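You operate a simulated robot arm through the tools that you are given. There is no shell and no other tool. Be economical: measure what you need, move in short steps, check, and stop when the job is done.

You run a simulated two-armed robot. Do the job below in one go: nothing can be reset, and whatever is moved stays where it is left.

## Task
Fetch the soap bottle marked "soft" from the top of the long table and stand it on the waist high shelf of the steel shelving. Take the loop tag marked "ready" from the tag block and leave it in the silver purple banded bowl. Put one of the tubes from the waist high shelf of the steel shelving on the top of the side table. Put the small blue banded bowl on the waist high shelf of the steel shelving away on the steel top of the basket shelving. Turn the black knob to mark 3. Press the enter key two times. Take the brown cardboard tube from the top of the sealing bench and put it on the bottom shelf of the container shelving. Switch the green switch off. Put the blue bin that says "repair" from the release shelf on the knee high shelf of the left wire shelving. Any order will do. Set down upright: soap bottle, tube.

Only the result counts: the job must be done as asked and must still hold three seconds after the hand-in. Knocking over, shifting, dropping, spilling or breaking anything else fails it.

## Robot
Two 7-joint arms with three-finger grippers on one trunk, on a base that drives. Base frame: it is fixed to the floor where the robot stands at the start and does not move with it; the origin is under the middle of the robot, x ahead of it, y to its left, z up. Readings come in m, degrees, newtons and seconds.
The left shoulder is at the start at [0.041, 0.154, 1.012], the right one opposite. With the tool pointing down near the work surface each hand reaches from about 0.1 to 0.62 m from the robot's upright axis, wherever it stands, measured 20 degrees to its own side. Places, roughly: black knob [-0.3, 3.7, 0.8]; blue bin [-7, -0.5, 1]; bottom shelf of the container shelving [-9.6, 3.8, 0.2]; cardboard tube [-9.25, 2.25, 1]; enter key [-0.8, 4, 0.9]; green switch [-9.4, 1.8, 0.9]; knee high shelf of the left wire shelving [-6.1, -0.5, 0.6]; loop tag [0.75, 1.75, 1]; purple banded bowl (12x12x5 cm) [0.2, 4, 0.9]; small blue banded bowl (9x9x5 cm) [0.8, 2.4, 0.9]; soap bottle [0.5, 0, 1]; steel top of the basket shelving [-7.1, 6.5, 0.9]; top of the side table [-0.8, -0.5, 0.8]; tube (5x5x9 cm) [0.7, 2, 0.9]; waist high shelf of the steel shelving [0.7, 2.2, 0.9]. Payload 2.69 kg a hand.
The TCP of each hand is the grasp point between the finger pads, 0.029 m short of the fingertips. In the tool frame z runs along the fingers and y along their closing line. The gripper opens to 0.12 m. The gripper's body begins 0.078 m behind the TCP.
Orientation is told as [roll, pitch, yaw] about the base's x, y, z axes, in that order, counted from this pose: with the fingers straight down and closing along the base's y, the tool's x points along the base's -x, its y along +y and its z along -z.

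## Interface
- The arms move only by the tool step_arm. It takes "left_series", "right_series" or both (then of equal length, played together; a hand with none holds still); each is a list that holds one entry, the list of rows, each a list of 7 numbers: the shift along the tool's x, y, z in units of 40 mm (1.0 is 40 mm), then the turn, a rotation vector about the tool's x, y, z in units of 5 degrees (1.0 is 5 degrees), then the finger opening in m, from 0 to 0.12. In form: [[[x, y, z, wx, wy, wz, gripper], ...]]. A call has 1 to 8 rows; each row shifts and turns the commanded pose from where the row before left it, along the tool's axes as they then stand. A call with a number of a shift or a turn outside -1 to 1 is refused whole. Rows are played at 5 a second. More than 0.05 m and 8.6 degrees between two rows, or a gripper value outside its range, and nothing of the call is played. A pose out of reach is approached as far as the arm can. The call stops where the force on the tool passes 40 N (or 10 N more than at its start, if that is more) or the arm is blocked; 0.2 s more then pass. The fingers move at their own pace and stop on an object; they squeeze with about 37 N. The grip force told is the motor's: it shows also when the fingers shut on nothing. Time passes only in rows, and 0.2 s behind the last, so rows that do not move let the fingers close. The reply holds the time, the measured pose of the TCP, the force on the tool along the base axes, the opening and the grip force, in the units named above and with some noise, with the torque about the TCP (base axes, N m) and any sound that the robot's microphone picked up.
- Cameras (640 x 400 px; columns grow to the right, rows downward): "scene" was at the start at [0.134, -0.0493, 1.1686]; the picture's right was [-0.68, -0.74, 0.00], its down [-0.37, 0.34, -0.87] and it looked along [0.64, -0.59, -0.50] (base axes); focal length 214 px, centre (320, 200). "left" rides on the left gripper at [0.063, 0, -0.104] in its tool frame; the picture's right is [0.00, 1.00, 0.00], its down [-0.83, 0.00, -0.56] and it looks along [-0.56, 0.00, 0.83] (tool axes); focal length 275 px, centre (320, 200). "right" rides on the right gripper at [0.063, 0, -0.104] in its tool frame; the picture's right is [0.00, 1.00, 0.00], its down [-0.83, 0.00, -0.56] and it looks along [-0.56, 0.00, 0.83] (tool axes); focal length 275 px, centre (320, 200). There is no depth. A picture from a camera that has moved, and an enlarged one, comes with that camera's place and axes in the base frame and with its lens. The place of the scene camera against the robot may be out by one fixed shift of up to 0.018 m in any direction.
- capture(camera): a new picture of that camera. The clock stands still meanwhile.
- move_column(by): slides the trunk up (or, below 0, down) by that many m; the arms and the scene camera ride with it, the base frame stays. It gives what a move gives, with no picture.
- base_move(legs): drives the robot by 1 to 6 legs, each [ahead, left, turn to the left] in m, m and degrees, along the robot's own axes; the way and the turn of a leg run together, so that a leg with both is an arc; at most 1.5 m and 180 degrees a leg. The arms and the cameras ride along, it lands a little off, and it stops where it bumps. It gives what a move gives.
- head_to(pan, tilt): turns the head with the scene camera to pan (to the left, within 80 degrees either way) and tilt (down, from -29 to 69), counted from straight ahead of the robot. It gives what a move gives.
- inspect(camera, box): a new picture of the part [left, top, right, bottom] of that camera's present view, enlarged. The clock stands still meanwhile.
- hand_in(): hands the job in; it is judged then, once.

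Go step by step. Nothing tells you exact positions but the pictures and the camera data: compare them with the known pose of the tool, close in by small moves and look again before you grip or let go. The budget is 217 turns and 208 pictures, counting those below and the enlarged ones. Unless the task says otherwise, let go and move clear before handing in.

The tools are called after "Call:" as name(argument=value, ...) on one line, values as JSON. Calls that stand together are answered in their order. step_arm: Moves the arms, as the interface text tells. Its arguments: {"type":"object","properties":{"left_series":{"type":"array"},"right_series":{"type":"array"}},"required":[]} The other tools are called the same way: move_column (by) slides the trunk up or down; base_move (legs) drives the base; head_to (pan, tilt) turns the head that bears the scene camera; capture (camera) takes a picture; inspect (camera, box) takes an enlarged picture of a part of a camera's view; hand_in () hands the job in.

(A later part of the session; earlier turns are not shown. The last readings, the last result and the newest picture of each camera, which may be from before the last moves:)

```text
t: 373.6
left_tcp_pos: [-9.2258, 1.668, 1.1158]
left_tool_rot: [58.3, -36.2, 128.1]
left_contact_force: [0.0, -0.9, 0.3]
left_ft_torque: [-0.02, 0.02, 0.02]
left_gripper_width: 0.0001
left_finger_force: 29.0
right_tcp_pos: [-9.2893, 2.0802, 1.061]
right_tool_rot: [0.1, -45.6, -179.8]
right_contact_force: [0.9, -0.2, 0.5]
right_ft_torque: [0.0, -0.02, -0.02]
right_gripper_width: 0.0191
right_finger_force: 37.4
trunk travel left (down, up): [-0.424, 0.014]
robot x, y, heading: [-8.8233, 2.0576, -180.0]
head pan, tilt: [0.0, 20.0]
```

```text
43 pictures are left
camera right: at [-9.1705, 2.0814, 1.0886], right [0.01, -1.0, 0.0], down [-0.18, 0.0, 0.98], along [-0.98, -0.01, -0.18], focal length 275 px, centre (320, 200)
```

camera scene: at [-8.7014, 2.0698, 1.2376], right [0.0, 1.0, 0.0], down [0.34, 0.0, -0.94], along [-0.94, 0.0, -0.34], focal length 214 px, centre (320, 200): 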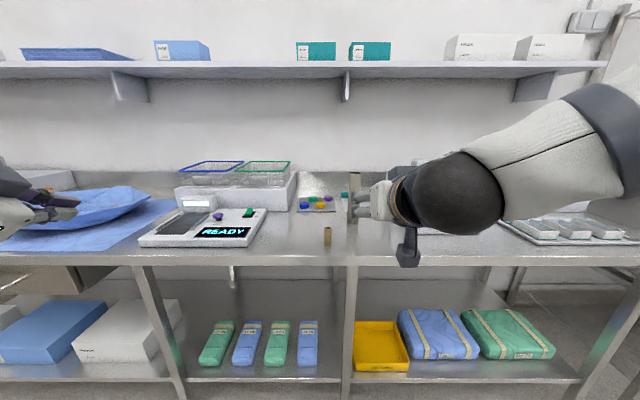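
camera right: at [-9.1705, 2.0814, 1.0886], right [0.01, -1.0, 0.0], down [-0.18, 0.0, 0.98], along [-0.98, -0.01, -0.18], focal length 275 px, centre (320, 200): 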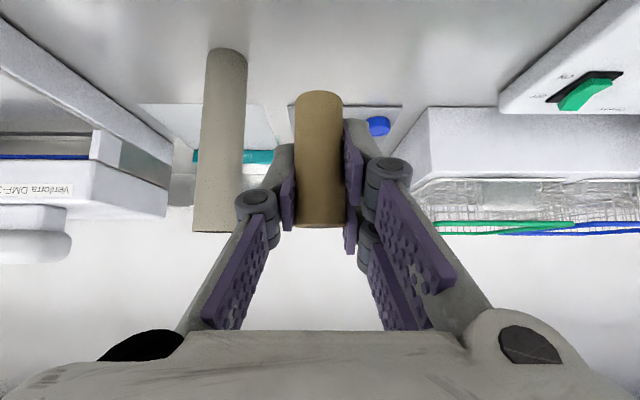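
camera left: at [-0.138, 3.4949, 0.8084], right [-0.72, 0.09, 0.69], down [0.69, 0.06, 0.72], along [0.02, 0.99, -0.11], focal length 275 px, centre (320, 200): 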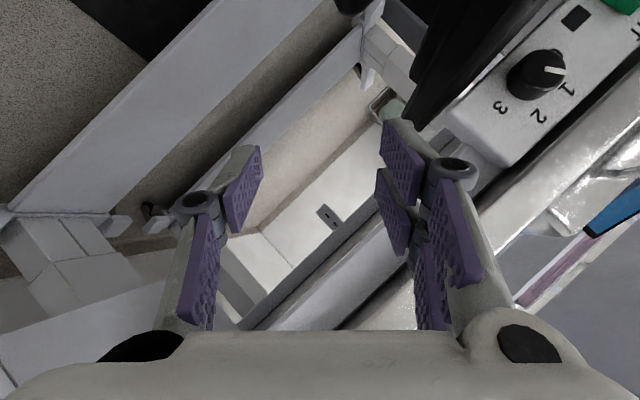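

Held. Now look at the green switch from here.

Call:
inspect(camera="right", box=[500, 40, 640, 130])

Call:
inspect(camera="scene", box=[130, 170, 290, 270])

```text
4.44 times, centred on (570, 85) of right
camera zoom: at [-9.1705, 2.0814, 1.0886], right [0.01, -1.0, 0.0], down [-0.18, 0.0, 0.98], along [-0.98, -0.01, -0.18], focal length 1224 px, centre (-791, 711)
```

zoom: 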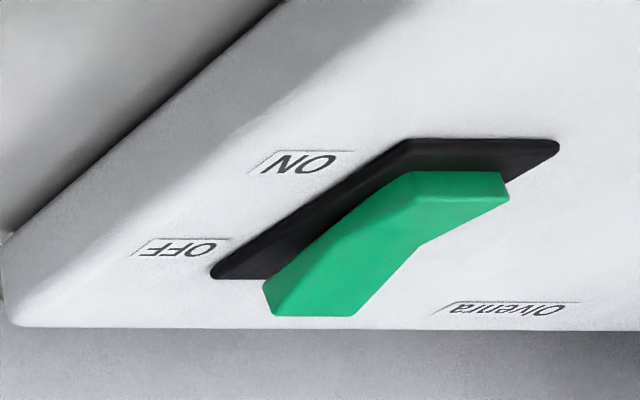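

```text
4.00 times, centred on (210, 220) of scene
camera zoom: at [-8.9316, 2.069, 1.2376], right [0.0, 1.0, 0.0], down [0.34, 0.0, -0.94], along [-0.94, 0.0, -0.34], focal length 858 px, centre (760, 120)
```

zoom: 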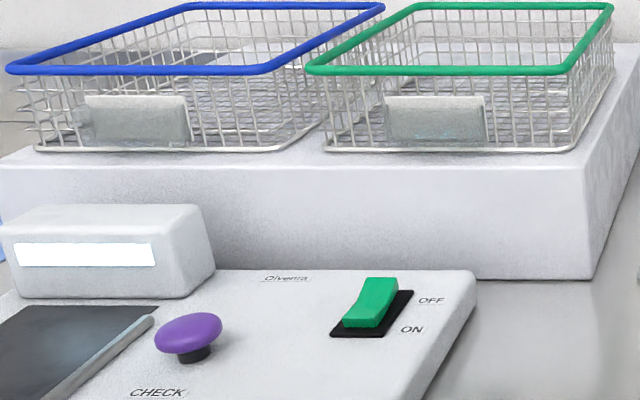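

The switch's raised far end (OFF side) is at about (-9.432,1.817,0.940); ON side is now pressed. I move the right hand aside and bring the left fingertip above the OFF end.

Call:
step_arm(right_series=[[[0.5, -0.8, -0.5, 0, 0, 0, 0.0], [0.5, -0.8, -0.5, 0, 0, 0, 0.0], [0.5, -0.8, -0.5, 0, 0, 0, 0.0], [0.5, -0.8, -0.5, 0, 0, 0, 0.0], [0, 0, 0, 0, 0, 0, 0.0]]], left_series=[[[0, 0, 0, 0, 1, 0, 0.0], [0, 0, 0, 0, 1, 0, 0.0], [0, 0, 0, 0, 1, 0, 0.0], [0, 0, 0, 0, 1, 0, 0.0], [0, 0, 0, 0, 1, 0, 0.0]]])

Call:
step_arm(left_series=[[[-0.58, -0.55, 0.29, 0, 0, 0, 0.0], [-0.58, -0.55, 0.29, 0, 0, 0, 0.0], [-0.58, -0.55, 0.29, 0, 0, 0, 0.0], [-0.58, -0.55, 0.29, 0, 0, 0, 0.0], [-0.58, -0.55, 0.29, 0, 0, 0, 0.0], [-0.58, -0.55, 0.29, 0, 0, 0, 0.0], [-0.58, -0.55, 0.29, 0, 0, 0, 0.0], [0, 0, 0, 0, 0, 0, 0.0]]])

Call:
capture(camera="left")

```text
t: 374.8
left_tcp_pos: [-9.2262, 1.6687, 1.1148]
left_tool_rot: [47.3, -20.9, 150.9]
left_contact_force: [0.4, -0.1, -0.9]
left_ft_torque: [0.02, 0.02, -0.01]
left_gripper_width: 0.0
left_finger_force: 28.7
right_tcp_pos: [-9.1769, 2.2081, 1.062]
right_tool_rot: [0.0, -45.7, -179.7]
right_contact_force: [0.1, -0.4, 1.0]
right_ft_torque: [-0.01, -0.01, 0.01]
right_gripper_width: 0.019
right_finger_force: 36.9
trunk travel left (down, up): [-0.424, 0.014]
robot x, y, heading: [-8.8219, 2.0557, -179.9]
head pan, tilt: [0.0, 20.0]
```

```text
t: 376.6
left_tcp_pos: [-9.3867, 1.8099, 1.0157]
left_tool_rot: [47.4, -21.0, 150.7]
left_contact_force: [0.1, 0.0, -0.3]
left_ft_torque: [0.0, 0.01, 0.0]
left_gripper_width: 0.0001
left_finger_force: 28.8
right_tcp_pos: [-9.1759, 2.2083, 1.0616]
right_tool_rot: [0.0, -45.7, -179.8]
right_contact_force: [-0.2, -0.4, -0.4]
right_ft_torque: [0.03, 0.0, 0.01]
right_gripper_width: 0.0187
right_finger_force: 36.6
trunk travel left (down, up): [-0.424, 0.014]
robot x, y, heading: [-8.8257, 2.0614, -179.8]
head pan, tilt: [0.0, 20.0]
```

```text
40 pictures are left
camera left: at [-9.276, 1.8347, 1.06], right [-0.11, -0.72, 0.69], down [-0.36, 0.67, 0.65], along [-0.93, -0.18, -0.33], focal length 275 px, centre (320, 200)
```

left: 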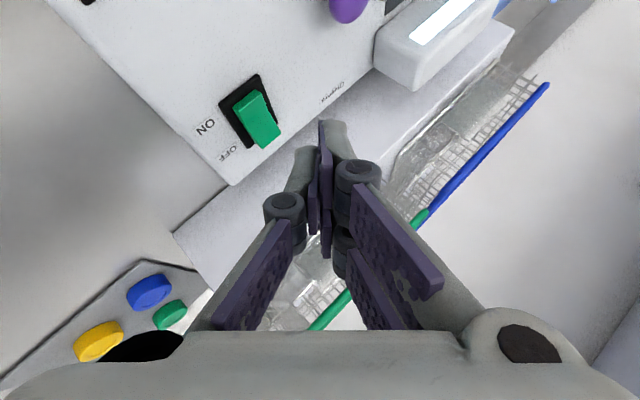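

Call:
step_arm(left_series=[[[-0.29, -0.33, 0.78, 0, 0, 0, 0.0], [-0.29, -0.33, 0.78, 0, 0, 0, 0.0], [0, 0, 0, 0, 0, 0, 0.0]]])

Call:
capture(camera="left")

```text
t: 377.4
left_tcp_pos: [-9.4367, 1.8082, 0.9665]
left_tool_rot: [47.5, -20.9, 150.7]
left_contact_force: [0.8, 0.3, 0.0]
left_ft_torque: [0.03, -0.01, 0.01]
left_gripper_width: 0.0001
left_finger_force: 28.2
right_tcp_pos: [-9.1746, 2.2095, 1.0618]
right_tool_rot: [0.0, -45.7, -179.8]
right_contact_force: [0.2, 0.0, -0.2]
right_ft_torque: [0.0, -0.01, -0.03]
right_gripper_width: 0.0188
right_finger_force: 36.7
trunk travel left (down, up): [-0.424, 0.014]
robot x, y, heading: [-8.8214, 2.0612, -179.9]
head pan, tilt: [0.0, 20.0]
```

```text
39 pictures are left
camera left: at [-9.3261, 1.8332, 1.0098], right [-0.11, -0.72, 0.69], down [-0.36, 0.67, 0.65], along [-0.93, -0.18, -0.33], focal length 275 px, centre (320, 200)
```

left: 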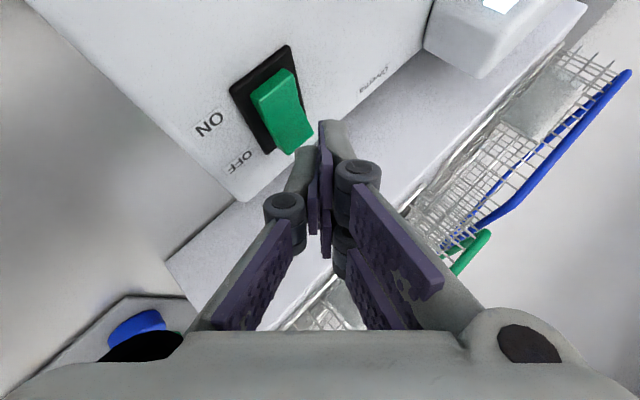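

The fingertip is right above the OFF end. Press down.

Call:
step_arm(left_series=[[[0.135, -0.255, 0.24, 0, 0, 0, 0.0], [0.135, -0.255, 0.24, 0, 0, 0, 0.0], [0.07, -0.13, 0.12, 0, 0, 0, 0.0], [0, 0, 0, 0, 0, 0, 0.0]]])

Call:
step_arm(left_series=[[[-0.2, 0.38, -0.36, 0, 0, 0, 0.0], [-0.36, 0.68, -0.63, 0, 0, 0, 0.0], [-0.36, 0.68, -0.63, 0, 0, 0, 0.0], [0.8, 0, -0.5, 0, 0, 0, 0.0]]])

Call:
inspect(camera="left", box=[160, 0, 400, 200])

```text
t: 378.3
left_tcp_pos: [-9.4412, 1.807, 0.9459]
left_tool_rot: [48.9, -21.9, 150.0]
left_contact_force: [2.9, 0.7, 28.6]
left_ft_torque: [-0.49, -0.03, -0.01]
left_gripper_width: 0.0059
left_finger_force: 28.7
right_tcp_pos: [-9.1741, 2.2104, 1.0631]
right_tool_rot: [0.2, -46.0, -179.7]
right_contact_force: [0.3, -1.4, -0.2]
right_ft_torque: [0.0, -0.04, 0.03]
right_gripper_width: 0.0189
right_finger_force: 36.5
trunk travel left (down, up): [-0.424, 0.014]
robot x, y, heading: [-8.824, 2.0569, -179.9]
head pan, tilt: [0.0, 20.0]
stopped in row 4 (left hand): the force on the tool passed its limit at 42 N (the readings are from after the stop); the commanded pose is now the measured one
```

```text
t: 379.3
left_tcp_pos: [-9.4029, 1.8025, 1.0405]
left_tool_rot: [48.2, -21.5, 150.4]
left_contact_force: [0.7, -1.0, -0.3]
left_ft_torque: [0.0, 0.01, 0.01]
left_gripper_width: 0.0
left_finger_force: 28.6
right_tcp_pos: [-9.1753, 2.208, 1.0627]
right_tool_rot: [0.0, -45.8, -179.8]
right_contact_force: [1.6, 0.6, 0.1]
right_ft_torque: [0.0, 0.0, 0.02]
right_gripper_width: 0.0192
right_finger_force: 37.4
trunk travel left (down, up): [-0.424, 0.014]
robot x, y, heading: [-8.8242, 2.0566, -179.9]
head pan, tilt: [0.0, 20.0]
```

```text
2.00 times, centred on (280, 100) of left
camera zoom: at [-9.2912, 1.8271, 1.0828], right [-0.1, -0.71, 0.69], down [-0.35, 0.68, 0.65], along [-0.93, -0.18, -0.31], focal length 551 px, centre (400, 400)
```

zoom: 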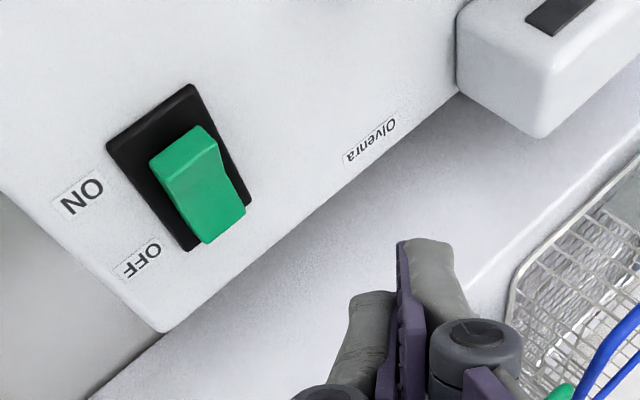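

The switch is OFF (display dark). I retract the left arm, back off, and go to the container shelving.

Call:
step_arm(left_series=[[[0.8, -0.1, -0.55, 0, 0, 0, 0.0], [0.8, -0.1, -0.55, 0, 0, 0, 0.0], [0.8, -0.1, -0.55, 0, 0, 0, 0.0], [0.8, -0.1, -0.55, 0, 0, 0, 0.0], [0.8, -0.1, -0.55, 0, 0, 0, 0.0], [0.8, -0.1, -0.55, 0, 0, 0, 0.0], [0.8, -0.1, -0.55, 0, 0, 0, 0.0]]])

Call:
base_move(legs=[[-0.45, 0, 0], [0, -1.45, 0]])

Call:
move_column(by=-0.41)

Call:
capture(camera="scene")

```text
t: 380.9
left_tcp_pos: [-9.3041, 1.791, 0.9953]
left_tool_rot: [46.5, -21.0, 151.5]
left_contact_force: [-0.1, -1.0, 0.8]
left_ft_torque: [-0.02, -0.02, -0.02]
left_gripper_width: 0.0
left_finger_force: 28.6
left hand out of reach, approached as far as the arm can: row 3, 4, 5, 6, 7
right_tcp_pos: [-9.1772, 2.2081, 1.0617]
right_tool_rot: [0.0, -45.7, -179.9]
right_contact_force: [-0.1, 0.1, -0.2]
right_ft_torque: [0.01, 0.0, 0.0]
right_gripper_width: 0.019
right_finger_force: 37.3
trunk travel left (down, up): [-0.424, 0.014]
robot x, y, heading: [-8.8248, 2.0543, -179.7]
head pan, tilt: [0.0, 20.0]
```

```text
t: 394.6
left_tcp_pos: [-8.8675, 3.2557, 0.999]
left_tool_rot: [47.8, -20.9, 151.0]
left_contact_force: [0.9, -0.2, -1.0]
left_ft_torque: [-0.01, 0.0, -0.02]
left_gripper_width: 0.0
left_finger_force: 29.2
right_tcp_pos: [-8.7408, 3.6724, 1.0624]
right_tool_rot: [0.1, -45.7, -179.4]
right_contact_force: [0.0, -0.1, -0.3]
right_ft_torque: [0.0, 0.04, -0.03]
right_gripper_width: 0.0189
right_finger_force: 36.8
trunk travel left (down, up): [-0.424, 0.014]
robot x, y, heading: [-8.3865, 3.5245, -179.4]
head pan, tilt: [0.0, 20.0]
```

```text
refused: -0.41 is not a number from -0.4 to 0.4
```

```text
37 pictures are left
camera scene: at [-8.4901, 3.5186, 1.2698], right [-0.19, 0.98, 0.0], down [0.0, 0.0, -1.0], along [-0.98, -0.19, 0.0], focal length 214 px, centre (320, 200)
```

scene: 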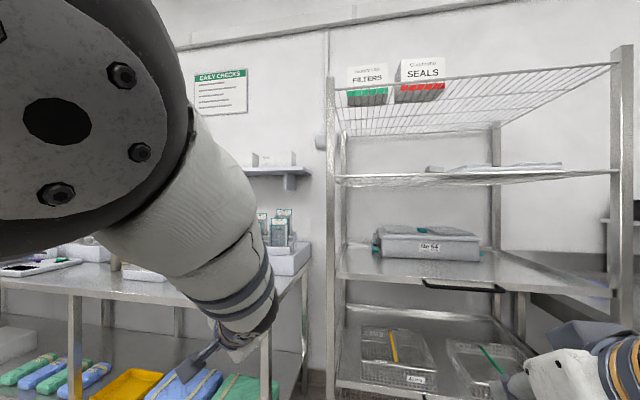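

The left elbow nudged the head; I move the left arm forward again, then lower the trunk and look.

Call:
step_arm(left_series=[[[-0.8, 0.1, 0.55, 0, 0, 0, 0.0], [-0.8, 0.1, 0.55, 0, 0, 0, 0.0], [-0.8, 0.1, 0.55, 0, 0, 0, 0.0]]])

Call:
move_column(by=-0.4)

Call:
head_to(pan=-5, tilt=30)

Call:
capture(camera="scene")

```text
t: 395.4
left_tcp_pos: [-8.9842, 3.2556, 1.0006]
left_tool_rot: [47.7, -21.0, 150.9]
left_contact_force: [0.4, 0.0, 0.3]
left_ft_torque: [-0.02, -0.04, 0.03]
left_gripper_width: 0.0
left_finger_force: 28.6
right_tcp_pos: [-8.7416, 3.6721, 1.0618]
right_tool_rot: [0.1, -45.8, -179.4]
right_contact_force: [0.1, 0.6, -1.0]
right_ft_torque: [0.03, 0.0, -0.02]
right_gripper_width: 0.0189
right_finger_force: 37.0
trunk travel left (down, up): [-0.424, 0.014]
robot x, y, heading: [-8.3883, 3.5251, -179.4]
head pan, tilt: [0.0, 20.0]
```

```text
t: 399.2
left_tcp_pos: [-8.9956, 3.2565, 0.3744]
left_tool_rot: [36.1, 0.1, 153.2]
left_contact_force: [0.8, -0.3, 0.2]
left_ft_torque: [-0.01, -0.02, 0.01]
left_gripper_width: 0.0003
left_finger_force: 28.7
right_tcp_pos: [-8.7993, 3.6715, 0.5518]
right_tool_rot: [0.1, -24.7, -179.5]
right_contact_force: [-0.3, 0.1, 0.0]
right_ft_torque: [-0.01, 0.04, -0.03]
right_gripper_width: 0.0191
right_finger_force: 36.5
trunk travel left (down, up): [-0.024, 0.414]
robot x, y, heading: [-8.3865, 3.5221, -179.5]
head pan, tilt: [0.0, 20.0]
```

```text
t: 399.9
left_tcp_pos: [-8.9967, 3.2552, 0.3739]
left_tool_rot: [36.1, 0.1, 153.1]
left_contact_force: [0.3, -0.5, 0.4]
left_ft_torque: [0.0, 0.0, 0.01]
left_gripper_width: 0.0
left_finger_force: 28.2
right_tcp_pos: [-8.8002, 3.671, 0.5505]
right_tool_rot: [0.1, -24.7, -179.4]
right_contact_force: [0.3, -0.6, 0.5]
right_ft_torque: [-0.02, 0.0, 0.0]
right_gripper_width: 0.0187
right_finger_force: 36.8
trunk travel left (down, up): [-0.024, 0.414]
robot x, y, heading: [-8.3883, 3.5229, -179.5]
head pan, tilt: [-5.0, 30.0]
```

```text
36 pictures are left
camera scene: at [-8.6522, 3.5409, 0.7872], right [0.08, 1.0, 0.0], down [0.5, -0.04, -0.87], along [-0.86, 0.07, -0.5], focal length 214 px, centre (320, 200)
```

scene: 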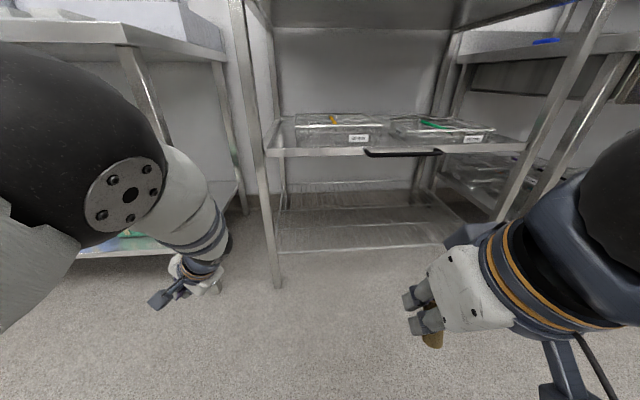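

The trunk leans when lowered, tilting the tools. I retract the left arm up/back and re-level the right hand (pitch back to -45°).

Call:
step_arm(left_series=[[[0.67, 0.09, -0.7, 0, 0, 0, 0.0], [0.67, 0.09, -0.7, 0, 0, 0, 0.0], [0.67, 0.09, -0.7, 0, 0, 0, 0.0], [0.67, 0.09, -0.7, 0, 0, 0, 0.0], [0.67, 0.09, -0.7, 0, 0, 0, 0.0], [0.67, 0.09, -0.7, 0, 0, 0, 0.0]]], right_series=[[[0, 0, 0, 0, -1, 0, 0.0], [0, 0, 0, 0, -1, 0, 0.0], [0, 0, 0, 0, -1, 0, 0.0], [0, 0, 0, 0, -1, 0, 0.0], [0, 0, 0, 0, -0.2, 0, 0.0], [0, 0, 0, 0, 0, 0, 0.0]]])

Call:
step_arm(right_series=[[[0.6, 0, 0.6, 0, 0, 0, 0.0], [0.6, 0, 0.6, 0, 0, 0, 0.0], [0.6, 0, 0.6, 0, 0, 0, 0.0], [0.6, 0, 0.6, 0, 0, 0, 0.0], [0.6, 0, 0.6, 0, 0, 0, 0.0], [0.6, 0, 0.6, 0, 0, 0, 0.0]]])

```text
t: 401.3
left_tcp_pos: [-8.9272, 3.2171, 0.3559]
left_tool_rot: [36.1, 0.2, 153.1]
left_contact_force: [0.2, 0.3, 0.1]
left_ft_torque: [0.0, 0.01, -0.01]
left_gripper_width: 0.0001
left_finger_force: 28.5
left hand out of reach, approached as far as the arm can: row 1, 2, 3, 4, 5, 6
right_tcp_pos: [-8.8612, 3.6435, 0.5824]
right_tool_rot: [0.0, -45.5, -179.6]
right_contact_force: [0.1, -0.7, -0.1]
right_ft_torque: [-0.02, -0.01, -0.03]
right_gripper_width: 0.0187
right_finger_force: 37.0
right hand out of reach, approached as far as the arm can: row 1, 2, 3, 4, 5
trunk travel left (down, up): [-0.024, 0.414]
robot x, y, heading: [-8.384, 3.5283, -179.8]
head pan, tilt: [-5.0, 30.0]
```

```text
t: 402.7
left_tcp_pos: [-8.9267, 3.2161, 0.3558]
left_tool_rot: [36.1, 0.1, 153.1]
left_contact_force: [0.1, 0.7, 0.7]
left_ft_torque: [0.02, -0.01, -0.02]
left_gripper_width: 0.0002
left_finger_force: 28.1
right_tcp_pos: [-8.8797, 3.6373, 0.3789]
right_tool_rot: [0.1, -45.9, -179.4]
right_contact_force: [0.3, -0.1, -0.4]
right_ft_torque: [-0.01, 0.0, 0.0]
right_gripper_width: 0.0189
right_finger_force: 37.0
right hand out of reach, approached as far as the arm can: row 1, 2
trunk travel left (down, up): [-0.024, 0.414]
robot x, y, heading: [-8.3853, 3.5253, -179.5]
head pan, tilt: [-5.0, 30.0]
```

Call:
base_move(legs=[[0.37, -0.06, 0]])

Call:
step_arm(right_series=[[[-0.7, 0, 0.71, 0, 0, 0, 0.0], [-0.7, -0.3, 0.71, 0, 0, 0, 0.0], [-0.7, -0.3, 0.71, 0, 0, 0, 0.0], [0, 0, 0, 0, 0, 0, 0.0]]])

Call:
capture(camera="scene")

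```text
t: 405.2
left_tcp_pos: [-9.2875, 3.2701, 0.353]
left_tool_rot: [35.9, 0.7, 153.5]
left_contact_force: [-0.2, -0.2, 0.4]
left_ft_torque: [0.01, 0.0, -0.01]
left_gripper_width: 0.0
left_finger_force: 28.0
right_tcp_pos: [-9.247, 3.6937, 0.3805]
right_tool_rot: [0.1, -45.8, -179.4]
right_contact_force: [0.7, 0.3, -0.2]
right_ft_torque: [-0.02, -0.01, 0.01]
right_gripper_width: 0.0188
right_finger_force: 37.0
trunk travel left (down, up): [-0.024, 0.414]
robot x, y, heading: [-8.7527, 3.579, -179.2]
head pan, tilt: [-5.0, 30.0]
stopped in leg 1: the robot was blocked; the commanded pose is now the measured one
```

```text
t: 406.2
left_tcp_pos: [-9.289, 3.2703, 0.353]
left_tool_rot: [35.9, 0.7, 153.4]
left_contact_force: [0.2, 0.1, -0.3]
left_ft_torque: [-0.02, 0.04, 0.03]
left_gripper_width: 0.0
left_finger_force: 28.6
right_tcp_pos: [-9.3673, 3.7158, 0.3803]
right_tool_rot: [0.1, -45.8, -179.4]
right_contact_force: [1.4, 0.4, 0.6]
right_ft_torque: [0.01, 0.03, -0.02]
right_gripper_width: 0.0192
right_finger_force: 37.7
trunk travel left (down, up): [-0.024, 0.414]
robot x, y, heading: [-8.7547, 3.5814, -179.5]
head pan, tilt: [-5.0, 30.0]
```

```text
35 pictures are left
camera scene: at [-9.0194, 3.5967, 0.7874], right [0.08, 1.0, 0.0], down [0.5, -0.04, -0.87], along [-0.86, 0.07, -0.5], focal length 214 px, centre (320, 200)
```

scene: 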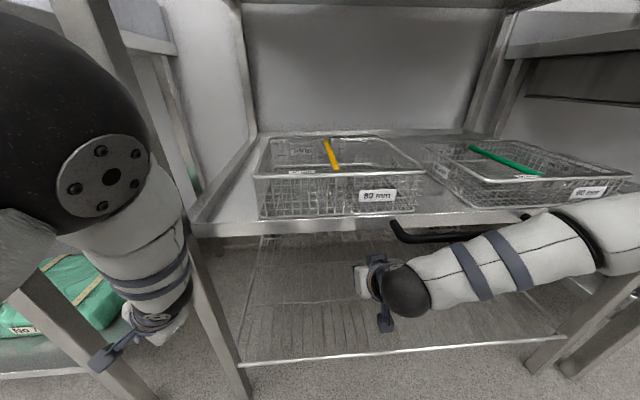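

Call:
step_arm(right_series=[[[-0.7, 0, 0.71, 0, 0, 0, 0.0], [0.718, 0, 0.697, 0, 0, 0, 0.0], [0.718, 0, 0.697, 0, 0, 0, 0.0], [0.718, 0, 0.697, 0, 0, 0, 0.0], [0.718, 0, 0.697, 0, 0, 0, 0.0], [0, 0, 0, 0, 0, 0, 0.0]]])

Call:
capture(camera="right")

```text
t: 407.4
left_tcp_pos: [-9.2893, 3.2696, 0.3556]
left_tool_rot: [36.0, 0.5, 153.5]
left_contact_force: [0.0, 0.0, 0.0]
left_ft_torque: [-0.02, -0.03, -0.01]
left_gripper_width: 0.0001
left_finger_force: 28.4
right_tcp_pos: [-9.412, 3.7119, 0.2353]
right_tool_rot: [0.3, -47.1, -179.6]
right_contact_force: [5.0, 0.8, 14.5]
right_ft_torque: [-0.19, -0.1, 0.04]
right_gripper_width: 0.0188
right_finger_force: 36.3
trunk travel left (down, up): [-0.024, 0.414]
robot x, y, heading: [-8.7557, 3.5757, -179.5]
head pan, tilt: [-5.0, 30.0]
stopped in row 6 (right hand): the force on the tool passed its limit at 94 N (the readings are from after the stop); the commanded pose is now the measured one
```

```text
34 pictures are left
camera right: at [-9.292, 3.7155, 0.2602], right [0.01, -1.0, 0.0], down [-0.16, 0.0, 0.99], along [-0.99, -0.01, -0.16], focal length 275 px, centre (320, 200)
```

right: 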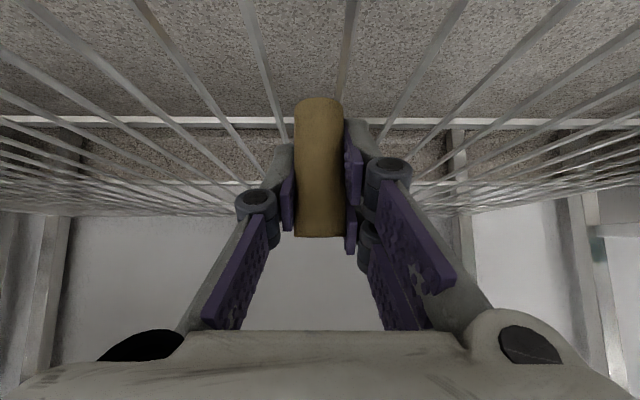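

The bottom shelf is made of wire bars running front-back (~28 mm apart), so the slim tube should lie across them. I lift, roll the hand 50° so the tube leans sideways, then lower it to lay it across the bars.

Call:
step_arm(right_series=[[[-0.5, 0, -0.5, 0, 0, 0, 0.0], [-0.7, 0, -0.7, 0, 0, 0, 0.0], [0, 0, 0, -0.7, 0, 0.714, 0.0], [0, 0, 0, -0.7, 0, 0.714, 0.0], [0, 0, 0, -0.7, 0, 0.714, 0.0], [0, 0, 0, -0.7, 0, 0.714, 0.0], [0, 0, 0, -0.7, 0, 0.714, 0.0], [0, 0, 0, -0.7, 0, 0.714, 0.0]]])

Call:
step_arm(right_series=[[[0, 0, 0, -0.7, 0, 0.714, 0.0], [0, 0, 0, -0.7, 0, 0.714, 0.0], [0, 0, 0, -0.7, 0, 0.714, 0.0], [0, 0, 0, -0.7, 0, 0.714, 0.0], [0, 0, 0, -0.7, 0, 0.714, 0.0], [0, 0, 0, -0.7, 0, 0.714, 0.0], [0, 0, 0, 0, 0, 0, 0.0]]])

Call:
capture(camera="right")

```text
t: 409.2
left_tcp_pos: [-9.2895, 3.269, 0.355]
left_tool_rot: [35.9, 0.7, 153.4]
left_contact_force: [-0.7, -1.1, 0.4]
left_ft_torque: [0.06, -0.01, 0.01]
left_gripper_width: 0.0002
left_finger_force: 28.7
right_tcp_pos: [-9.4079, 3.7121, 0.3017]
right_tool_rot: [40.5, -39.1, 153.1]
right_contact_force: [-0.1, -0.1, 0.3]
right_ft_torque: [0.04, 0.03, -0.01]
right_gripper_width: 0.0191
right_finger_force: 37.0
trunk travel left (down, up): [-0.024, 0.414]
robot x, y, heading: [-8.7554, 3.5792, -179.4]
head pan, tilt: [-5.0, 30.0]
```

```text
t: 410.8
left_tcp_pos: [-9.2896, 3.2701, 0.3559]
left_tool_rot: [35.9, 0.7, 153.4]
left_contact_force: [0.6, -0.8, -0.5]
left_ft_torque: [0.0, -0.01, 0.01]
left_gripper_width: 0.0002
left_finger_force: 28.1
right_tcp_pos: [-9.4091, 3.7142, 0.3002]
right_tool_rot: [69.0, -21.7, 138.8]
right_contact_force: [-0.9, 0.8, 0.3]
right_ft_torque: [0.01, -0.01, 0.02]
right_gripper_width: 0.0187
right_finger_force: 36.8
trunk travel left (down, up): [-0.024, 0.414]
robot x, y, heading: [-8.7573, 3.5806, -179.6]
head pan, tilt: [-5.0, 30.0]
```

```text
33 pictures are left
camera right: at [-9.2902, 3.7405, 0.312], right [0.03, -0.5, 0.87], down [-0.18, 0.85, 0.5], along [-0.98, -0.17, -0.07], focal length 275 px, centre (320, 200)
```

right: 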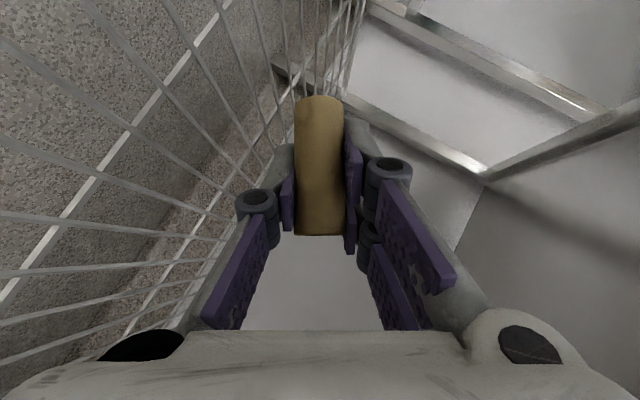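

Call:
step_arm(right_series=[[[0, 0, 0, -0.7, 0, 0.714, 0.0], [0, 0, 0, -0.7, 0, 0.714, 0.0], [0, 0, 0, -0.7, 0, 0.714, 0.0], [0.185, -0.966, 0.181, 0, 0, 0, 0.0], [0.06, -0.32, 0.06, 0, 0, 0, 0.0], [0, 0, 0, 0, 0, 0, 0.0]]])

Call:
step_arm(right_series=[[[0.046, -0.24, 0.045, 0, 0, 0, 0.0], [0, 0, 0, 0, 0, 0, 0.0]]])

Call:
step_arm(right_series=[[[0.046, -0.24, 0.045, 0, 0, 0, 0.0], [0, 0, 0, 0, 0, 0, 0.0]]])

Call:
capture(camera="right")

```text
t: 412.2
left_tcp_pos: [-9.29, 3.2688, 0.3544]
left_tool_rot: [35.9, 0.7, 153.4]
left_contact_force: [-0.7, -0.1, 0.3]
left_ft_torque: [0.01, 0.0, -0.01]
left_gripper_width: 0.0002
left_finger_force: 29.0
right_tcp_pos: [-9.4103, 3.7127, 0.247]
right_tool_rot: [80.3, -11.3, 135.8]
right_contact_force: [0.3, -0.2, 0.8]
right_ft_torque: [0.0, 0.03, -0.01]
right_gripper_width: 0.0189
right_finger_force: 37.2
trunk travel left (down, up): [-0.024, 0.414]
robot x, y, heading: [-8.7548, 3.5786, -179.5]
head pan, tilt: [-5.0, 30.0]
```

```text
t: 412.8
left_tcp_pos: [-9.2881, 3.2697, 0.3542]
left_tool_rot: [36.0, 0.8, 153.4]
left_contact_force: [0.2, 0.2, -0.5]
left_ft_torque: [0.0, -0.03, 0.0]
left_gripper_width: 0.0001
left_finger_force: 28.4
right_tcp_pos: [-9.4122, 3.713, 0.2381]
right_tool_rot: [80.3, -11.5, 135.9]
right_contact_force: [-0.7, -0.8, 0.7]
right_ft_torque: [-0.01, -0.02, 0.03]
right_gripper_width: 0.019
right_finger_force: 37.1
trunk travel left (down, up): [-0.024, 0.414]
robot x, y, heading: [-8.7593, 3.5801, -179.5]
head pan, tilt: [-5.0, 30.0]
```

```text
t: 413.2
left_tcp_pos: [-9.2888, 3.2692, 0.3552]
left_tool_rot: [35.9, 0.7, 153.5]
left_contact_force: [0.6, -0.3, -0.4]
left_ft_torque: [0.02, 0.02, -0.01]
left_gripper_width: 0.0
left_finger_force: 28.6
right_tcp_pos: [-9.4144, 3.7141, 0.2318]
right_tool_rot: [81.0, -11.3, 135.5]
right_contact_force: [6.1, 1.8, 15.7]
right_ft_torque: [0.81, -1.39, -0.23]
right_gripper_width: 0.0188
right_finger_force: 37.4
trunk travel left (down, up): [-0.024, 0.414]
robot x, y, heading: [-8.7581, 3.5798, -179.2]
head pan, tilt: [-5.0, 30.0]
stopped in row 2 (right hand): the force on the tool passed its limit at 44 N (the readings are from after the stop); the commanded pose is now the measured one
```

```text
32 pictures are left
camera right: at [-9.294, 3.7427, 0.2364], right [0.03, -0.25, 0.97], down [-0.18, 0.95, 0.25], along [-0.98, -0.19, -0.02], focal length 275 px, centre (320, 200)
```

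right: 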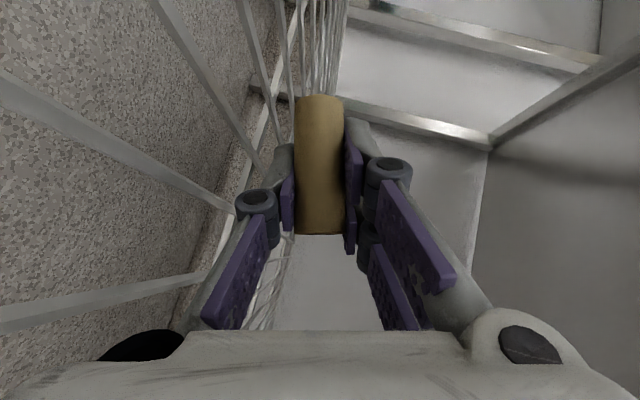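

The lower finger rests on the bars with the tube just above, almost horizontal. I open and slide the fingers out level.

Call:
step_arm(right_series=[[[0, 0, 0, 0, 0, 0, 0.035], [0, 0, 0, 0, 0, 0, 0.045], [0, 0, 0, 0, 0, 0, 0.045], [0.02, -0.05, -0.3, 0, 0, 0, 0.045], [0.02, -0.05, -0.5, 0, 0, 0, 0.045], [0.02, -0.05, -0.5, 0, 0, 0, 0.045]]])

Call:
capture(camera="right")

```text
t: 414.6
left_tcp_pos: [-9.2887, 3.2705, 0.3539]
left_tool_rot: [36.1, 0.7, 153.5]
left_contact_force: [-0.7, 0.3, 0.1]
left_ft_torque: [0.02, 0.0, 0.02]
left_gripper_width: 0.0
left_finger_force: 28.5
right_tcp_pos: [-9.3721, 3.7498, 0.2334]
right_tool_rot: [80.8, -11.4, 135.7]
right_contact_force: [-4.4, -3.7, 10.1]
right_ft_torque: [-0.04, 0.14, 0.06]
right_gripper_width: 0.0385
right_finger_force: 0.0
trunk travel left (down, up): [-0.024, 0.414]
robot x, y, heading: [-8.7565, 3.5846, -179.4]
head pan, tilt: [-5.0, 30.0]
```

```text
31 pictures are left
camera right: at [-9.2542, 3.779, 0.2378], right [0.03, -0.25, 0.97], down [-0.19, 0.95, 0.25], along [-0.98, -0.19, -0.02], focal length 275 px, centre (320, 200)
```

right: 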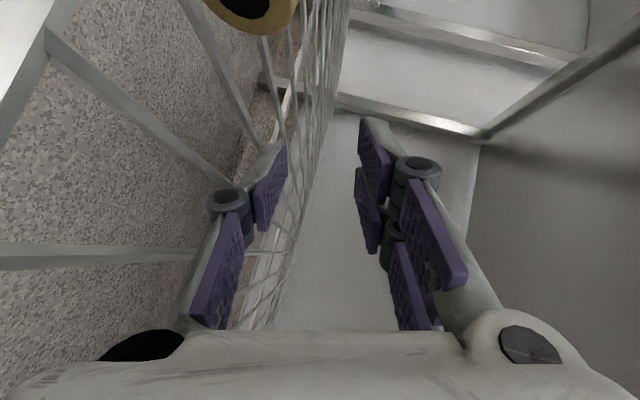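

Call:
inspect(camera="scene", box=[240, 220, 560, 390])

```text
2.00 times, centred on (400, 305) of scene
camera zoom: at [-9.0188, 3.5965, 0.7878], right [0.08, 1.0, 0.0], down [0.5, -0.04, -0.87], along [-0.86, 0.07, -0.5], focal length 429 px, centre (160, -10)
```

zoom: 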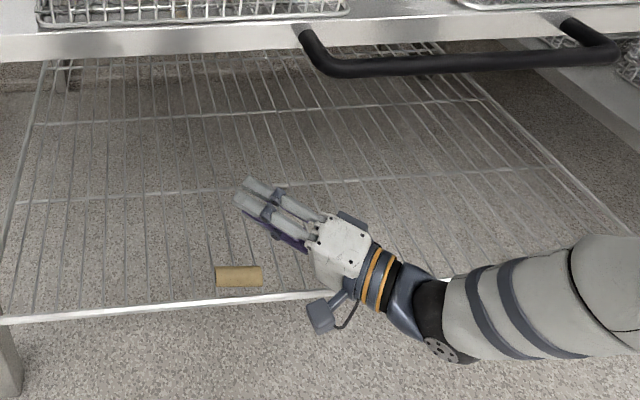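

The tube lies across several bars on the bottom shelf, inside the front rail. I lift the hand clear and back out.

Call:
step_arm(right_series=[[[-0.1, 0.5, -0.1, 0, 0, 0, 0.045], [-0.185, 0.9, -0.181, 0, 0, 0, 0.045], [-0.185, 0.9, -0.181, 0, 0, 0, 0.045]]])

Call:
base_move(legs=[[-0.5, 0, 0]])

Call:
inspect(camera="scene", box=[220, 160, 480, 320])

```text
t: 415.4
left_tcp_pos: [-9.2889, 3.2707, 0.3538]
left_tool_rot: [35.9, 0.7, 153.5]
left_contact_force: [-0.6, -0.2, 0.3]
left_ft_torque: [0.02, 0.04, -0.01]
left_gripper_width: 0.0
left_finger_force: 28.5
right_tcp_pos: [-9.3703, 3.7495, 0.3286]
right_tool_rot: [80.6, -11.4, 135.7]
right_contact_force: [-0.3, 0.1, 0.0]
right_ft_torque: [0.01, 0.01, -0.01]
right_gripper_width: 0.0448
right_finger_force: 0.2
trunk travel left (down, up): [-0.024, 0.414]
robot x, y, heading: [-8.7563, 3.577, -179.3]
head pan, tilt: [-5.0, 30.0]
```

```text
t: 418.4
left_tcp_pos: [-8.7917, 3.2766, 0.3529]
left_tool_rot: [35.9, 0.8, 153.3]
left_contact_force: [0.6, 1.0, -0.4]
left_ft_torque: [0.01, -0.01, 0.02]
left_gripper_width: 0.0004
left_finger_force: 28.7
right_tcp_pos: [-8.8725, 3.7549, 0.327]
right_tool_rot: [80.8, -11.3, 135.5]
right_contact_force: [-0.1, -1.3, 0.1]
right_ft_torque: [0.01, 0.02, -0.02]
right_gripper_width: 0.0449
right_finger_force: 0.0
trunk travel left (down, up): [-0.024, 0.414]
robot x, y, heading: [-8.2585, 3.5851, -179.1]
head pan, tilt: [-5.0, 30.0]
```

```text
2.46 times, centred on (350, 240) of scene
camera zoom: at [-8.5216, 3.6019, 0.7872], right [0.08, 1.0, 0.0], down [0.5, -0.04, -0.87], along [-0.86, 0.07, -0.5], focal length 528 px, centre (246, 102)
```

zoom: 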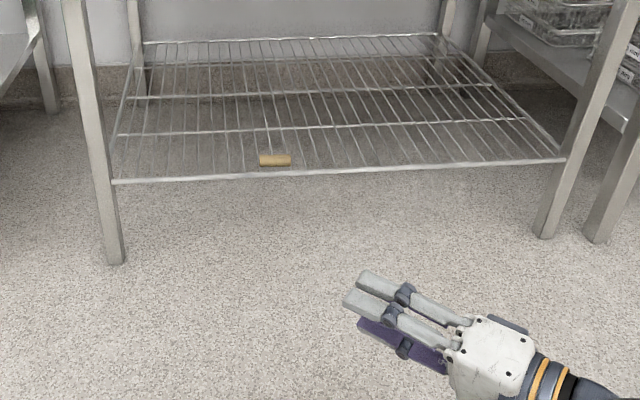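

Tube is in place. I raise the trunk, unroll the right hand, and drive toward the release shelf in the south.

Call:
move_column(by=0.38)

Call:
step_arm(right_series=[[[0, 0, 0, 0.7, 0, -0.714, 0.06], [0, 0, 0, 0.7, 0, -0.714, 0.06], [0, 0, 0, 0.7, 0, -0.714, 0.06], [0, 0, 0, 0.7, 0, -0.714, 0.06], [0, 0, 0, 0.7, 0, -0.714, 0.06], [0, 0, 0, 0.7, 0, -0.714, 0.06], [0, 0, 0, 0.7, 0, -0.714, 0.06], [0, 0, 0, 0.7, 0, -0.714, 0.06]]])

Call:
step_arm(right_series=[[[0, 0, 0, 0.7, 0, -0.714, 0.06], [0, 0, 0, 0.7, 0, -0.714, 0.06], [0, 0, 0, 0.7, 0, -0.714, 0.06], [0, 0, 0, 0.7, 0, -0.714, 0.06], [0, 0, 0, 0.7, 0, -0.714, 0.06], [0, 0, 0, 0.7, 0, -0.714, 0.06], [0, 0, 0, 0.7, 0, -0.714, 0.06]]])

Call:
base_move(legs=[[-1.4, 0, 0], [0, 0, 90], [1.0, 0, 0]])

Call:
head_to(pan=0, tilt=12)

Call:
capture(camera="scene")

```text
t: 422.0
left_tcp_pos: [-8.7915, 3.2753, 0.7338]
left_tool_rot: [35.9, 0.8, 153.3]
left_contact_force: [-0.7, 0.0, 0.5]
left_ft_torque: [-0.01, 0.0, -0.02]
left_gripper_width: 0.0
left_finger_force: 28.4
right_tcp_pos: [-8.8723, 3.7557, 0.7067]
right_tool_rot: [80.7, -11.2, 135.5]
right_contact_force: [-0.1, 0.1, -0.3]
right_ft_torque: [-0.01, -0.02, 0.0]
right_gripper_width: 0.0449
right_finger_force: 0.1
trunk travel left (down, up): [-0.404, 0.034]
robot x, y, heading: [-8.2578, 3.582, -179.4]
head pan, tilt: [-5.0, 30.0]
```

```text
t: 423.8
left_tcp_pos: [-8.7921, 3.2748, 0.7334]
left_tool_rot: [36.0, 0.8, 153.4]
left_contact_force: [-0.1, 0.6, -0.1]
left_ft_torque: [0.01, 0.04, -0.02]
left_gripper_width: 0.0
left_finger_force: 28.9
right_tcp_pos: [-8.872, 3.7558, 0.7066]
right_tool_rot: [46.6, -36.8, 149.1]
right_contact_force: [-0.4, 0.1, 0.3]
right_ft_torque: [0.03, 0.02, 0.02]
right_gripper_width: 0.06
right_finger_force: 0.1
trunk travel left (down, up): [-0.404, 0.034]
robot x, y, heading: [-8.2535, 3.5831, -179.4]
head pan, tilt: [-5.0, 30.0]
```

```text
t: 425.4
left_tcp_pos: [-8.7905, 3.2749, 0.7341]
left_tool_rot: [35.8, 0.8, 153.3]
left_contact_force: [0.8, 0.3, -0.8]
left_ft_torque: [0.01, 0.04, -0.03]
left_gripper_width: 0.0
left_finger_force: 28.1
right_tcp_pos: [-8.8737, 3.7546, 0.7066]
right_tool_rot: [0.6, -47.0, 179.9]
right_contact_force: [0.2, -0.8, 0.1]
right_ft_torque: [0.0, -0.04, -0.01]
right_gripper_width: 0.0598
right_finger_force: 0.0
trunk travel left (down, up): [-0.404, 0.034]
robot x, y, heading: [-8.2582, 3.5841, -179.5]
head pan, tilt: [-5.0, 30.0]
```

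```text
t: 441.0
left_tcp_pos: [-6.6158, 2.0382, 0.7331]
left_tool_rot: [35.9, 0.8, -120.4]
left_contact_force: [0.0, 0.5, 0.2]
left_ft_torque: [0.0, 0.01, 0.02]
left_gripper_width: 0.0002
left_finger_force: 28.2
right_tcp_pos: [-7.101, 1.9884, 0.7066]
right_tool_rot: [0.8, -46.9, -94.0]
right_contact_force: [0.6, -0.3, -0.3]
right_ft_torque: [0.0, -0.01, 0.02]
right_gripper_width: 0.0598
right_finger_force: 0.1
trunk travel left (down, up): [-0.404, 0.034]
robot x, y, heading: [-6.8891, 2.5919, -93.2]
head pan, tilt: [-5.0, 30.0]
```

```text
t: 441.8
left_tcp_pos: [-6.6155, 2.0394, 0.7335]
left_tool_rot: [35.9, 0.8, -120.4]
left_contact_force: [0.1, 0.0, -0.4]
left_ft_torque: [-0.02, -0.02, 0.0]
left_gripper_width: 0.0
left_finger_force: 27.9
right_tcp_pos: [-7.1, 1.9895, 0.7071]
right_tool_rot: [0.8, -47.0, -94.0]
right_contact_force: [0.3, 0.9, -0.4]
right_ft_torque: [0.0, 0.02, 0.04]
right_gripper_width: 0.0601
right_finger_force: 0.0
trunk travel left (down, up): [-0.404, 0.034]
robot x, y, heading: [-6.8904, 2.5924, -93.3]
head pan, tilt: [0.0, 12.0]
```

```text
28 pictures are left
camera scene: at [-6.8912, 2.47, 1.228], right [-1.0, 0.06, 0.0], down [0.01, 0.21, -0.98], along [-0.06, -0.98, -0.21], focal length 214 px, centre (320, 200)
```

scene: 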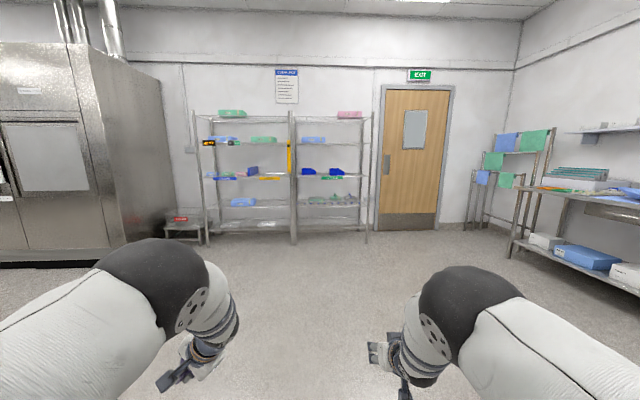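

Call:
inspect(camera="scene", box=[195, 120, 375, 240])

```text
3.33 times, centred on (285, 180) of scene
camera zoom: at [-6.8912, 2.47, 1.228], right [-1.0, 0.06, 0.0], down [0.01, 0.21, -0.98], along [-0.06, -0.98, -0.21], focal length 715 px, centre (437, 267)
```

zoom: 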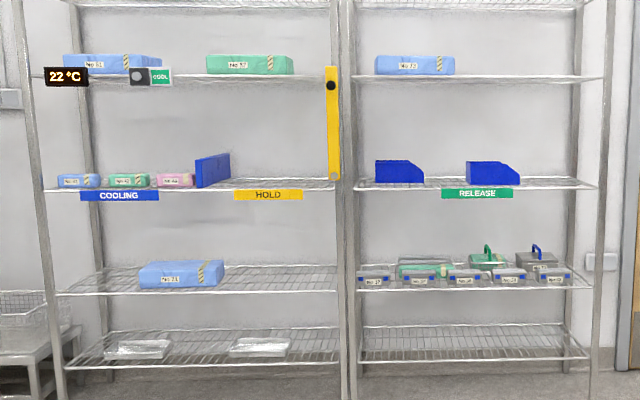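

The release shelf (right unit) has two blue bins whose label fronts face west. I drive to the west side to read them.

Call:
base_move(legs=[[1.0, -0.3, 0], [0.9, -0.4, 0], [0, 0, 38]])

Call:
inspect(camera="scene", box=[160, 80, 480, 280])

```text
t: 453.7
left_tcp_pos: [-7.1189, 0.4633, 0.7332]
left_tool_rot: [35.8, 0.8, -81.4]
left_contact_force: [0.2, 1.2, 0.6]
left_ft_torque: [-0.01, 0.01, -0.04]
left_gripper_width: 0.0
left_finger_force: 28.1
right_tcp_pos: [-7.4636, 0.1205, 0.7074]
right_tool_rot: [0.7, -47.0, -55.0]
right_contact_force: [0.9, -1.3, -0.6]
right_ft_torque: [-0.01, -0.01, 0.0]
right_gripper_width: 0.06
right_finger_force: 0.0
trunk travel left (down, up): [-0.404, 0.034]
robot x, y, heading: [-7.6782, 0.7183, -54.5]
head pan, tilt: [0.0, 12.0]
```

```text
2.00 times, centred on (320, 180) of scene
camera zoom: at [-7.5937, 0.6253, 1.228], right [-0.81, -0.58, 0.0], down [-0.12, 0.17, -0.98], along [0.57, -0.79, -0.21], focal length 429 px, centre (320, 240)
```

zoom: 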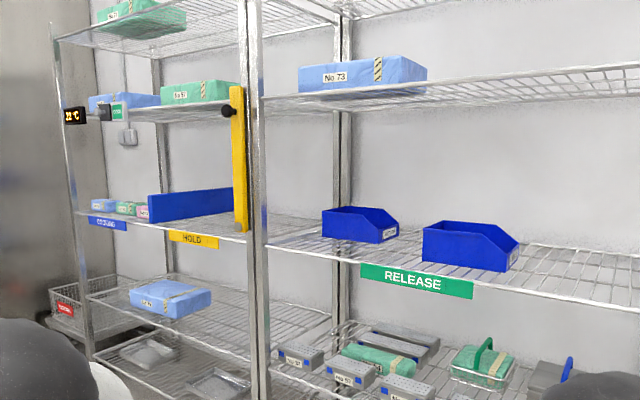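

Call:
inspect(camera="scene", box=[340, 185, 430, 225])

```text
7.11 times, centred on (385, 205) of scene
camera zoom: at [-7.5937, 0.6253, 1.228], right [-0.81, -0.58, 0.0], down [-0.12, 0.17, -0.98], along [0.57, -0.79, -0.21], focal length 1525 px, centre (-142, 164)
```

zoom: 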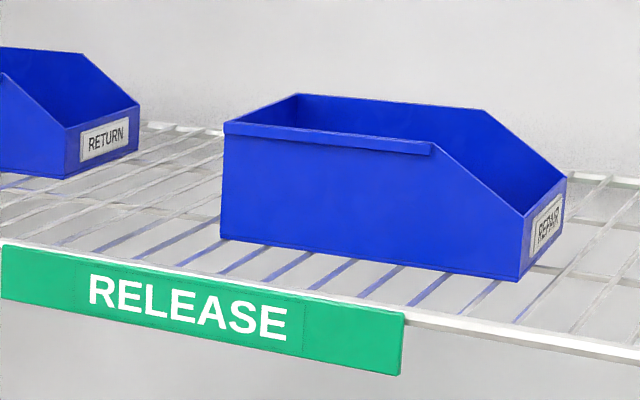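

REPAIR is the west bin; back wall at x≈-7.16, z top≈1.02. I first normalise the left arm's pose and raise it, and turn the robot to face south.

Call:
step_arm(left_series=[[[0.3, 0.4, -0.4, 0.891, -0.367, -0.267, 0.0], [0.3, 0.4, -0.4, 0.891, -0.367, -0.267, 0.0], [0.2, 0.3, -0.6, 0.891, -0.367, -0.267, 0.0], [0.2, 0.3, -0.6, 0.891, -0.367, -0.267, 0.0], [0.2, 0.2, -0.7, 0.891, -0.367, -0.267, 0.0], [0.2, 0.1, -0.8, 0.891, -0.367, -0.267, 0.0], [0.2, 0, -0.9, 0.891, -0.367, -0.267, 0.0], [0.4, 0, -0.9, 0, 0, 0, 0.0]]])

Call:
base_move(legs=[[0, 0, -35.5], [0.1, 0.66, 0]])

Call:
capture(camera="scene")

```text
t: 455.5
left_tcp_pos: [-7.142, 0.571, 0.9521]
left_tool_rot: [4.2, -14.1, -77.3]
left_contact_force: [-0.7, -0.4, 0.4]
left_ft_torque: [0.06, -0.04, -0.02]
left_gripper_width: 0.0001
left_finger_force: 28.7
right_tcp_pos: [-7.4647, 0.1198, 0.7073]
right_tool_rot: [1.0, -47.0, -55.2]
right_contact_force: [-0.4, -0.4, 0.7]
right_ft_torque: [0.03, -0.02, -0.01]
right_gripper_width: 0.06
right_finger_force: 0.0
trunk travel left (down, up): [-0.404, 0.034]
robot x, y, heading: [-7.6801, 0.7239, -54.7]
head pan, tilt: [0.0, 12.0]
```

```text
t: 462.8
left_tcp_pos: [-6.6763, 0.1713, 0.9501]
left_tool_rot: [3.9, -14.3, -113.9]
left_contact_force: [0.4, -1.0, -0.8]
left_ft_torque: [-0.02, 0.0, 0.03]
left_gripper_width: 0.0
left_finger_force: 28.3
right_tcp_pos: [-7.2034, 0.005, 0.7071]
right_tool_rot: [0.7, -47.1, -91.7]
right_contact_force: [-0.2, -0.6, 0.5]
right_ft_torque: [-0.01, 0.04, -0.03]
right_gripper_width: 0.0597
right_finger_force: 0.1
trunk travel left (down, up): [-0.404, 0.034]
robot x, y, heading: [-7.0144, 0.6146, -91.1]
head pan, tilt: [0.0, 12.0]
```

```text
24 pictures are left
camera scene: at [-7.0127, 0.4924, 1.228], right [-1.0, 0.02, 0.0], down [0.0, 0.21, -0.98], along [-0.02, -0.98, -0.21], focal length 214 px, centre (320, 200)
```

scene: 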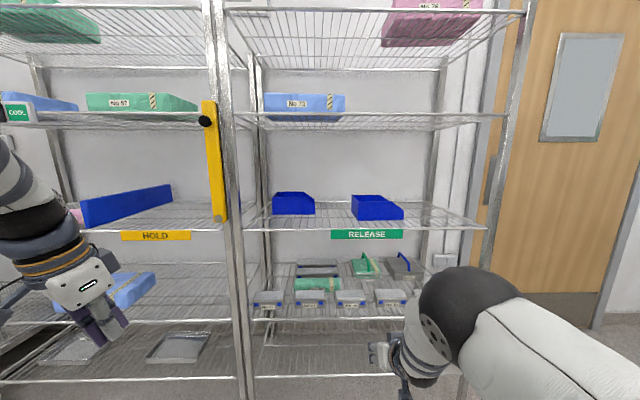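

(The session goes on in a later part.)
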